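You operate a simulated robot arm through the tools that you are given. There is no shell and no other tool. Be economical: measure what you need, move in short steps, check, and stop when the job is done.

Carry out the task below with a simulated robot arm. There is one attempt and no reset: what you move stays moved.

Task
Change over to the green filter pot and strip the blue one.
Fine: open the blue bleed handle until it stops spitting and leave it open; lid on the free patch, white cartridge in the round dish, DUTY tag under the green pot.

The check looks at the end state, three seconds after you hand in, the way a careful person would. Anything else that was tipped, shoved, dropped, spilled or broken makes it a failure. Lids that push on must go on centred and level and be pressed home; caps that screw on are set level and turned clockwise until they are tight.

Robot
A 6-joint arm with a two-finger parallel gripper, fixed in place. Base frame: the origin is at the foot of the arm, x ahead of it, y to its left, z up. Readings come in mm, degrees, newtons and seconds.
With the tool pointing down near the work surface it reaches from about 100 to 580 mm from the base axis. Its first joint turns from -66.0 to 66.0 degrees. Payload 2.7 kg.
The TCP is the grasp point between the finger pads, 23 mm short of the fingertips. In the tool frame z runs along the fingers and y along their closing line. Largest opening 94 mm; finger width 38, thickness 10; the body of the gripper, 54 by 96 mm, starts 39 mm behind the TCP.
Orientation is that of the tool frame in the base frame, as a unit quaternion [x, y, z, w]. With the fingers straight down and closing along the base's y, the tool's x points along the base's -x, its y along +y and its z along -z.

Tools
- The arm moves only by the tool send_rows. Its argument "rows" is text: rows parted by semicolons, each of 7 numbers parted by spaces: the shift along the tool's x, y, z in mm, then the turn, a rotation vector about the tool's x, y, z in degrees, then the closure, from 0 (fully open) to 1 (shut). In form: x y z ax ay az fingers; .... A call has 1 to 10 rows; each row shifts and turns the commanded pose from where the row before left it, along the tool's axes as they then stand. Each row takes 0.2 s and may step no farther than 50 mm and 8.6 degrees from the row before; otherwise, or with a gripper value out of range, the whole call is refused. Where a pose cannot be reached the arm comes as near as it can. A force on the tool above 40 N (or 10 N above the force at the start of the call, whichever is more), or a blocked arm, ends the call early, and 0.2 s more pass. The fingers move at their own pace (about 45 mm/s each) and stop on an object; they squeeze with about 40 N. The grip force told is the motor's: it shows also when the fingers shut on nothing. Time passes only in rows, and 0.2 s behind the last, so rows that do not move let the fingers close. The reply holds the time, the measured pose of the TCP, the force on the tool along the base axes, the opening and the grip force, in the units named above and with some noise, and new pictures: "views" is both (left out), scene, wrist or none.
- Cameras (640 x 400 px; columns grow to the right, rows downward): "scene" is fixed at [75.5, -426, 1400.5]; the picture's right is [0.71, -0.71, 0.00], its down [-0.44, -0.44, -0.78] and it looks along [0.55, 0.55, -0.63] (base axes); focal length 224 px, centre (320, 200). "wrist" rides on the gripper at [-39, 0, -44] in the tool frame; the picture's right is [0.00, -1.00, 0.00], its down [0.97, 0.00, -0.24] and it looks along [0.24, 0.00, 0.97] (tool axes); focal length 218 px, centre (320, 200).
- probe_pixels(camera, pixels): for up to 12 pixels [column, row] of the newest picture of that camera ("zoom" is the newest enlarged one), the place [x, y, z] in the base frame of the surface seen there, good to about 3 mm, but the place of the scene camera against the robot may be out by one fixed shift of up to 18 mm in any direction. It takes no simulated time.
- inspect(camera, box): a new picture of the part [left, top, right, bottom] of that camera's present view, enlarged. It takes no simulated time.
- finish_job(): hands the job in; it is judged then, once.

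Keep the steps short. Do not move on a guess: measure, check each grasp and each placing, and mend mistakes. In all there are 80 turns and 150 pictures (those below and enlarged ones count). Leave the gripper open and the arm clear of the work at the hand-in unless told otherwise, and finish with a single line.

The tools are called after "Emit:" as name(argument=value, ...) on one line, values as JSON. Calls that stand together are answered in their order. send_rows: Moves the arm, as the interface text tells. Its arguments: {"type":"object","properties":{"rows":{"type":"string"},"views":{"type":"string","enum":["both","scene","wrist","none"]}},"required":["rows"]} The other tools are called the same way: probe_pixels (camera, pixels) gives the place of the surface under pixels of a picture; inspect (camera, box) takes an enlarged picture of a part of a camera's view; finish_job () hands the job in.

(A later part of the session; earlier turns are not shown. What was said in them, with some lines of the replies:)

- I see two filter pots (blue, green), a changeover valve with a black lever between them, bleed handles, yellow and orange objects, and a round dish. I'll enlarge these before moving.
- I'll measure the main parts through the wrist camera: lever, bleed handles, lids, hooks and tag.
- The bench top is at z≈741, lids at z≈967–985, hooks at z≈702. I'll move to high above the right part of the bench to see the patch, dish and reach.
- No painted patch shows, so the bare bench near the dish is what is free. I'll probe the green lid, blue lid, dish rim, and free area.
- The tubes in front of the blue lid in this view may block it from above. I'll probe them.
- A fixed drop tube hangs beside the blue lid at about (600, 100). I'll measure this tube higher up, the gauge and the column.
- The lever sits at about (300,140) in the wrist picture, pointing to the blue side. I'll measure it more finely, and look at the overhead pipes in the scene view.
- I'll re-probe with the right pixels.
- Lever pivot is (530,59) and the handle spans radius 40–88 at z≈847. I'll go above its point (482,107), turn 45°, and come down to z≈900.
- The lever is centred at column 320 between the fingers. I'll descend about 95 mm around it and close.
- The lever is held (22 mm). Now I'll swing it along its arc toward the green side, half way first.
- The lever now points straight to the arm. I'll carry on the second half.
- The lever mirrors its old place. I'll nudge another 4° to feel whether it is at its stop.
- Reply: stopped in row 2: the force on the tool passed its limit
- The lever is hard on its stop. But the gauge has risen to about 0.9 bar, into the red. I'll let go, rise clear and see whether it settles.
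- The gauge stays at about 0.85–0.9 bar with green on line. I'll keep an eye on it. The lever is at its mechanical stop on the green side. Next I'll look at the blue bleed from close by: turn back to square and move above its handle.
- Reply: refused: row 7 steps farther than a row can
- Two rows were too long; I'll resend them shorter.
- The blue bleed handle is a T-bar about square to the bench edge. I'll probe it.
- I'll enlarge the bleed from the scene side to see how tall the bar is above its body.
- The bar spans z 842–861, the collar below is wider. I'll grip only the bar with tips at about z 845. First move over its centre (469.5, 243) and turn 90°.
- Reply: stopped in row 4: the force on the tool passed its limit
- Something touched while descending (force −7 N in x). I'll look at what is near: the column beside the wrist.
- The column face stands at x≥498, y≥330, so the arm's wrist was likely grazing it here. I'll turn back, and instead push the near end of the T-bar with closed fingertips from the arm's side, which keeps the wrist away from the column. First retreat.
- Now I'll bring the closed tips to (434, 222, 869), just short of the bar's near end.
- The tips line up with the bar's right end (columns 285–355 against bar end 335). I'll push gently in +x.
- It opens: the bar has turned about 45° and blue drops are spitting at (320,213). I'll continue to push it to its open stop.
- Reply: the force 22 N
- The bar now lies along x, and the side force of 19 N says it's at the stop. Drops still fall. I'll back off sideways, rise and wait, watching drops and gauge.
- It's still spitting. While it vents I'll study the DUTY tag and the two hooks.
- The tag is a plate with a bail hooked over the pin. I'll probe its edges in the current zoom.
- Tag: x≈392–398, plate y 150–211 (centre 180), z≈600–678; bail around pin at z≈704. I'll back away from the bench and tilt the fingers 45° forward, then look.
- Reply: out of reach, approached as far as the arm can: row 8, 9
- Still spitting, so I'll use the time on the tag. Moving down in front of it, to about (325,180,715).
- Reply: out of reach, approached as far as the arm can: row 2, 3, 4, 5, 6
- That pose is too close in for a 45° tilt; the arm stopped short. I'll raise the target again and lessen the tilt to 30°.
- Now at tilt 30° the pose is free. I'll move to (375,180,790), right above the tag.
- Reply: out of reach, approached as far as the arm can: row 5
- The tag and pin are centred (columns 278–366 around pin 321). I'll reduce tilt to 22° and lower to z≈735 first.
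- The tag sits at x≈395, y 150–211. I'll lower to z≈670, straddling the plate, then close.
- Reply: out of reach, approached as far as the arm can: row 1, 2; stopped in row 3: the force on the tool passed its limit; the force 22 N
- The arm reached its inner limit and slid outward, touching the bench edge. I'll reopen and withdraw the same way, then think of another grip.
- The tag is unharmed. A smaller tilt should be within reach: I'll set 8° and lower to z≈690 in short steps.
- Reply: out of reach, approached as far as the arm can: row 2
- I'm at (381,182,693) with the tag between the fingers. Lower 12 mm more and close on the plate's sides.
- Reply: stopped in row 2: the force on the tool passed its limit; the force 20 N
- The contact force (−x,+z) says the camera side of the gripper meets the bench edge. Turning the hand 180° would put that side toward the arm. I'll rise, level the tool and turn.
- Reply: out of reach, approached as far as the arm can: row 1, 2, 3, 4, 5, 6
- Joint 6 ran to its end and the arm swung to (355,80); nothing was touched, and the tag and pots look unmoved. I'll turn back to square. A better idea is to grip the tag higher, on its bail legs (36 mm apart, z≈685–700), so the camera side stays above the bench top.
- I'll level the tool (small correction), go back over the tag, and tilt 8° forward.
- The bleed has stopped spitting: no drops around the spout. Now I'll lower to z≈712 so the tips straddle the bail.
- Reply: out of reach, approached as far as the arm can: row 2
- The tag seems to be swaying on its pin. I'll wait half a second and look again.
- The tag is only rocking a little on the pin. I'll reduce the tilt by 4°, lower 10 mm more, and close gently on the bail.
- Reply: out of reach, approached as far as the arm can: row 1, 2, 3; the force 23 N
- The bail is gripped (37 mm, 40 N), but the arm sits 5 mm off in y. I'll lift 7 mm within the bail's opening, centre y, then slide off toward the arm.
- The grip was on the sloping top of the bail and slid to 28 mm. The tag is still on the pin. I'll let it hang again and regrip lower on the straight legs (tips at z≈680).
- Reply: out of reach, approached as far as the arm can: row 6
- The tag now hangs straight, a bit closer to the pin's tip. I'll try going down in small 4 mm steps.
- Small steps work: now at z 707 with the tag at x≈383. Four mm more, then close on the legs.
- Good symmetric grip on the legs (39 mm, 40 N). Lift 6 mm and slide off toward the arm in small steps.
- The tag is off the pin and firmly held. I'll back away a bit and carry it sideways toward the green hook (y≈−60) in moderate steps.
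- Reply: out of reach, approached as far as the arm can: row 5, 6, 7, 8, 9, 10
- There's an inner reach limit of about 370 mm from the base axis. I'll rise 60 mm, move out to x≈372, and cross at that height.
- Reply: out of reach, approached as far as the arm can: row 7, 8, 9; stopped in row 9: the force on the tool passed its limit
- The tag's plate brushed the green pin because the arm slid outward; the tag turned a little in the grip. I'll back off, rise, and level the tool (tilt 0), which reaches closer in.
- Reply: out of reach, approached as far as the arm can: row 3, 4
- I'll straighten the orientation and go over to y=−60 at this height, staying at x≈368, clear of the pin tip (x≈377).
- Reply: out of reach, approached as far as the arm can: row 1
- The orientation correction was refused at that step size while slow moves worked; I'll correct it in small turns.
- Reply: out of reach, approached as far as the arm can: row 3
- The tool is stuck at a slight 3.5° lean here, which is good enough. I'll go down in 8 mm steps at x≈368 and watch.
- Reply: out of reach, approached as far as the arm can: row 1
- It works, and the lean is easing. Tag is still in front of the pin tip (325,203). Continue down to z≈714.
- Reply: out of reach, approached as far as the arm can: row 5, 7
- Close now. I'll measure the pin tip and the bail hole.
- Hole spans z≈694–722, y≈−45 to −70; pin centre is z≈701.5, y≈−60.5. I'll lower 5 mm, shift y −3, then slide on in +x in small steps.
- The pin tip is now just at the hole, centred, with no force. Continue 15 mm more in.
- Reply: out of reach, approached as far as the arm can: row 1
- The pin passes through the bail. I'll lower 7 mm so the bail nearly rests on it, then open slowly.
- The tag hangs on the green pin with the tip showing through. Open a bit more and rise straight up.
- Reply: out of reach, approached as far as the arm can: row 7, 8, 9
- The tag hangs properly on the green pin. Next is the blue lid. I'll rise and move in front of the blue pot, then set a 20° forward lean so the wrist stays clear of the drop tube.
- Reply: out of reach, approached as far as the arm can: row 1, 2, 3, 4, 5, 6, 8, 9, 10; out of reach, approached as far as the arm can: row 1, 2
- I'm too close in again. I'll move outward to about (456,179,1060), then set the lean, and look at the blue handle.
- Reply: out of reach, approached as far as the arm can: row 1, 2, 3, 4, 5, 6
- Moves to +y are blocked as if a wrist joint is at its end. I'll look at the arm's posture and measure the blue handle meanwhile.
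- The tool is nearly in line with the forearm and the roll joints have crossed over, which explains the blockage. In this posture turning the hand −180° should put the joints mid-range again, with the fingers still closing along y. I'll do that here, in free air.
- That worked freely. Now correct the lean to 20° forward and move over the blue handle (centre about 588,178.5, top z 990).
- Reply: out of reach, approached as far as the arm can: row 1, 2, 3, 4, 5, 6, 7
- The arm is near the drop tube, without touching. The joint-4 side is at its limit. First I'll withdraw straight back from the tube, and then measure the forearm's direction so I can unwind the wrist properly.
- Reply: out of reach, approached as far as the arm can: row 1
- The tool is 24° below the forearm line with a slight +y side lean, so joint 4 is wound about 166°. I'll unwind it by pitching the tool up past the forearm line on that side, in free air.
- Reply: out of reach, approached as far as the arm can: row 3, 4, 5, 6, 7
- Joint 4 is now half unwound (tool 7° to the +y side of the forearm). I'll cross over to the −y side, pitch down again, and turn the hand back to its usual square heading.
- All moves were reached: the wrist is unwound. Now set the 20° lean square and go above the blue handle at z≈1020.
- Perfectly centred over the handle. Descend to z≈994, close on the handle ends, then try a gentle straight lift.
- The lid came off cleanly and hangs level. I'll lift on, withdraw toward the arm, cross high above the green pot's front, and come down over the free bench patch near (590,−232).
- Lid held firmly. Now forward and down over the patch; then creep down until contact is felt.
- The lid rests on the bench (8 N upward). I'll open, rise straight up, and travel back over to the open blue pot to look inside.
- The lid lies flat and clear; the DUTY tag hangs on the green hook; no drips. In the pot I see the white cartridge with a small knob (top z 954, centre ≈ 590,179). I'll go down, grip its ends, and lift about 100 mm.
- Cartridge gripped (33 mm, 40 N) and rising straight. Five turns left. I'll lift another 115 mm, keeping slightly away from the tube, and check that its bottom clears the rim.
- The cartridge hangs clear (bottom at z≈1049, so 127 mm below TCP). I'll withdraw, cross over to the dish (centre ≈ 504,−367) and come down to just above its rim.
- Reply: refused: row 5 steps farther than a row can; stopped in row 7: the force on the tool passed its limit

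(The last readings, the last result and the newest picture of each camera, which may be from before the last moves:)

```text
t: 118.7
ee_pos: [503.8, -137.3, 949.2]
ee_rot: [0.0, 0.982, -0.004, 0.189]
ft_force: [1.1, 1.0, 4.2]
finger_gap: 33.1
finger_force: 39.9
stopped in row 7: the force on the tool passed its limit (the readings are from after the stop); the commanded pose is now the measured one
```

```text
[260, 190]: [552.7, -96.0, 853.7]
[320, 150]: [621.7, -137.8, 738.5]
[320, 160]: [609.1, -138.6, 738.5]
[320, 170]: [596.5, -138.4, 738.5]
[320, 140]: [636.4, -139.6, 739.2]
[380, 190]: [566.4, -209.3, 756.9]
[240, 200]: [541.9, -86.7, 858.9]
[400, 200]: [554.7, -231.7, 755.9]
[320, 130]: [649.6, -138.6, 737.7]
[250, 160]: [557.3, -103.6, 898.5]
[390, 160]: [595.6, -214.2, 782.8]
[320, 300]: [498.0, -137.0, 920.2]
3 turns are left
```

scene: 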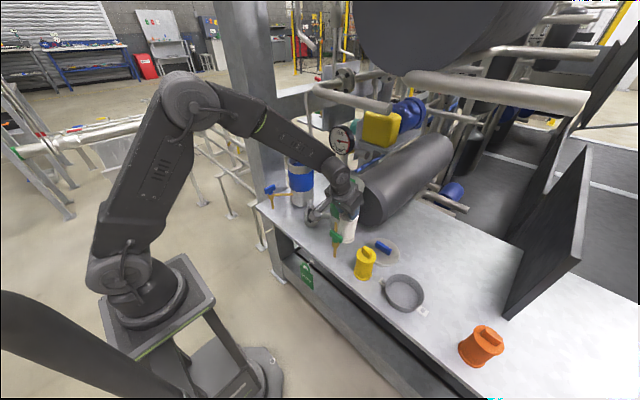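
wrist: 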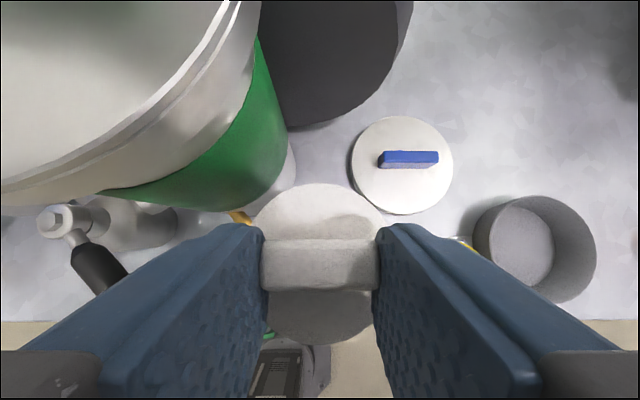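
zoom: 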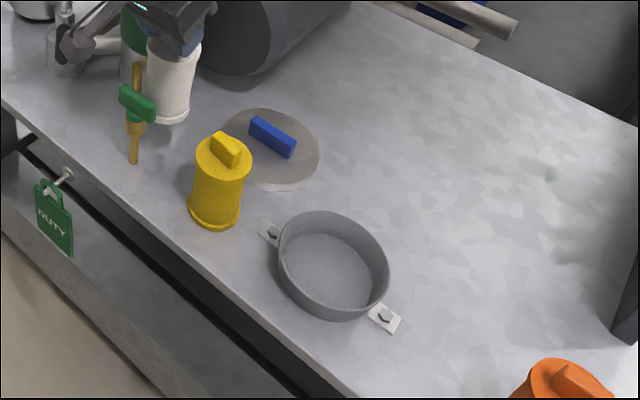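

A row was too long, so the arm came down early at y=−137 and lightly touched something near the green bleed; nothing seems moved (green handle, lid, yellow pot stand as before) and the cartridge is still held. I'll rise straight up, restore the 20° lean, cross to the dish (504,−371), lower inside and creep to contact.

Emit:
send_rows(rows="-11.1 0 -27.8 0 0 0 0.85;-13 0 -32.5 0 0 0 0.85;-13 0 -32.5 0 0 0 0.85;7.5 0 -2.7 0 1.8 0 0.85;0 -46.7 0 0 0 0 0.85;0 -46.7 0 0 0 0 0.85;0 -46.7 0 0 0 0 0.85;0 -46.7 0 0 0 0 0.85;0 -46.7 0 0 0 0 0.85", views="none")

Emit:
send_rows(rows="13.7 0 37.6 0 0 0 0.85;13.7 0 37.6 0 0 0 0.85;13.7 0 37.6 0 0 0 0.85;10 0 27.4 0 0 0 0.85;3.4 0 9.4 0 0 0 0.85", views="none")

Emit:
send_rows(rows="0.9 0 2.4 0 0 0 0.85;0.9 0 2.4 0 0 0 0.85;0.9 0 2.4 0 0 0 0.85;0.9 0 2.4 0 0 0 0.85;0.9 0 2.4 0 0 0 0.85;0.9 0 2.4 0 0 0 0.85;0.9 0 2.4 0 0 0 0.85;0.9 0 2.4 0 0 0 0.85;0.9 0 2.4 0 0 0 0.85", views="both")

Emit:
inspect(camera="scene", box=[310, 180, 470, 340])

```text
t: 120.7
ee_pos: [495.6, -368.4, 1048.7]
ee_rot: [-0.001, 0.985, -0.002, 0.171]
ft_force: [0.2, 0.0, -1.1]
finger_gap: 33.3
finger_force: 40.1
```

```text
t: 121.9
ee_pos: [495.2, -371.1, 889.0]
ee_rot: [-0.001, 0.985, -0.003, 0.172]
ft_force: [-0.3, -0.2, -0.7]
finger_gap: 33.0
finger_force: 40.0
```

```text
t: 123.9
ee_pos: [496.3, -371.8, 872.9]
ee_rot: [-0.001, 0.984, -0.006, 0.176]
ft_force: [-9.5, 4.8, 35.6]
finger_gap: 33.2
finger_force: 40.4
```

scene: 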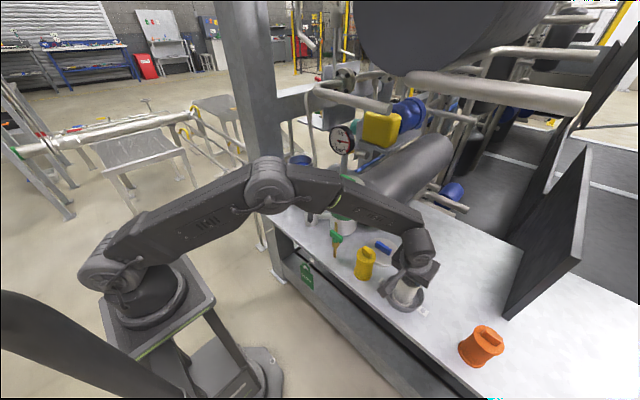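
wrist: 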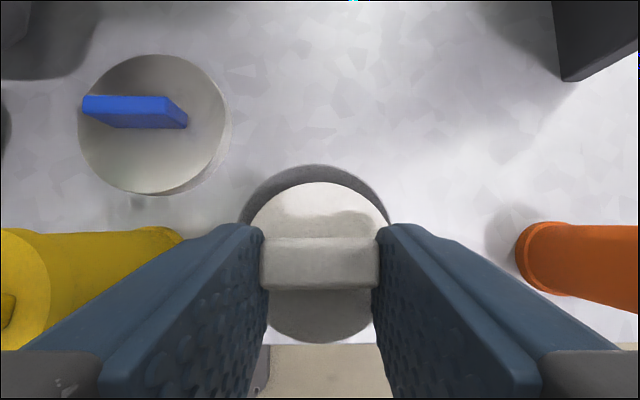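

```text
2.50 times, centred on (390, 260) of scene
2 turns are left
```

zoom: 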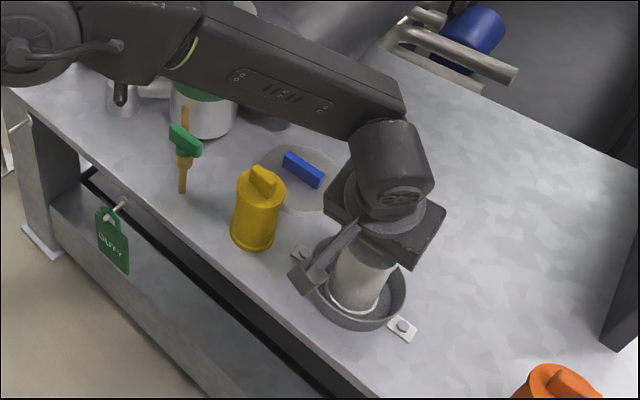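

The cartridge stands on the dish floor (36 N down, z as expected) and well inside the rim. I'll relieve the pressure, open slowly, rise straight up and withdraw clear.

Emit:
send_rows(rows="-0.9 0 -2.4 0 0 0 0.85;-0.9 0 -2.4 0 0 0 0.85;0 0 0 0 0 0 0.72;0 0 0 0 0 0 0.6;0 0 0 0 0 0 0.5;0 0 0 0 0 0 0.4;-2 0 -5.6 0 0 0 0.4;-3.4 0 -9.4 0 0 0 0.4;-6.8 0 -18.8 0 0 0 0.4;-10 0 -27.4 0 0 0 0.4", views="none")

Emit:
send_rows(rows="-13.7 0 -37.6 0 0 0 0.2;-13.7 0 -37.6 0 0 0 0;-13.7 0 -37.6 0 0 0 0;-13.7 0 -37.6 0 0 0 0;28 10 -10 0 0 0 0;28 20 -10 0 0 0 0;0 0 0 0 0 0 0", views="both")

Emit:
inspect(camera="scene", box=[250, 140, 470, 340])

```text
t: 126.1
ee_pos: [494.3, -369.6, 938.1]
ee_rot: [-0.001, 0.985, -0.003, 0.171]
ft_force: [-0.4, 1.0, 0.4]
finger_gap: 56.2
finger_force: 0.0
```

```text
t: 127.7
ee_pos: [434.5, -340.9, 1097.4]
ee_rot: [0.0, 0.985, -0.004, 0.171]
ft_force: [0.8, -0.2, 0.2]
finger_gap: 93.9
finger_force: 0.2
```

scene: 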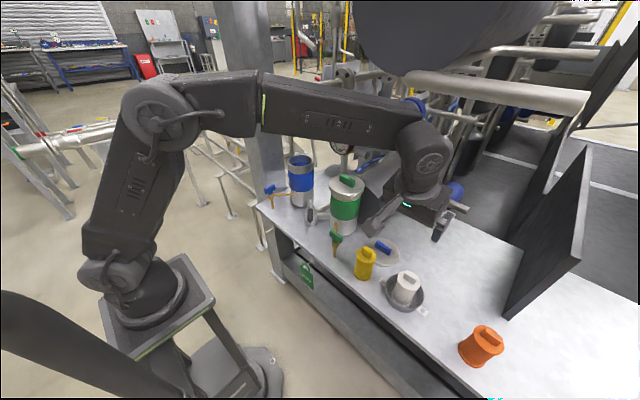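
wrist: 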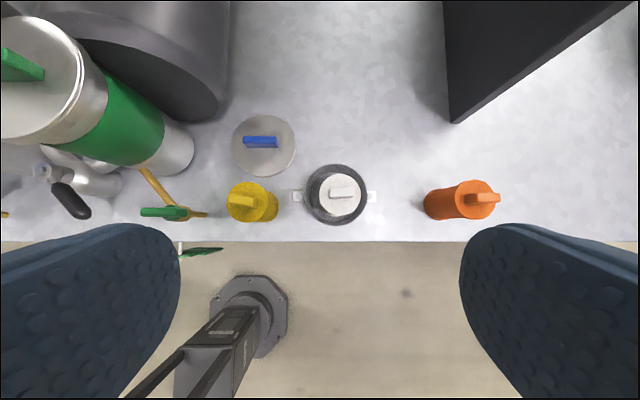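

```text
2.00 times, centred on (360, 240) of scene
1 turns are left
```

zoom: 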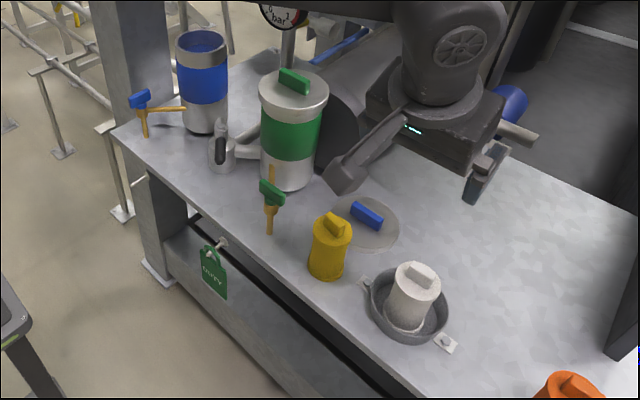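

Everything is in place: lever on green, blue bleed open and quiet, lid flat on the bench, cartridge upright in the dish, tag on the green hook, gripper open and clear. I'll hand in.

Emit:
finish_job()

```text
The job is handed in.
```

Handed in with the changeover to green done and the blue pot stripped; one caution: the gauge went from about 0.3 to about 0.9 bar, in the red, when I swung the lever, and it was still there when last readable.
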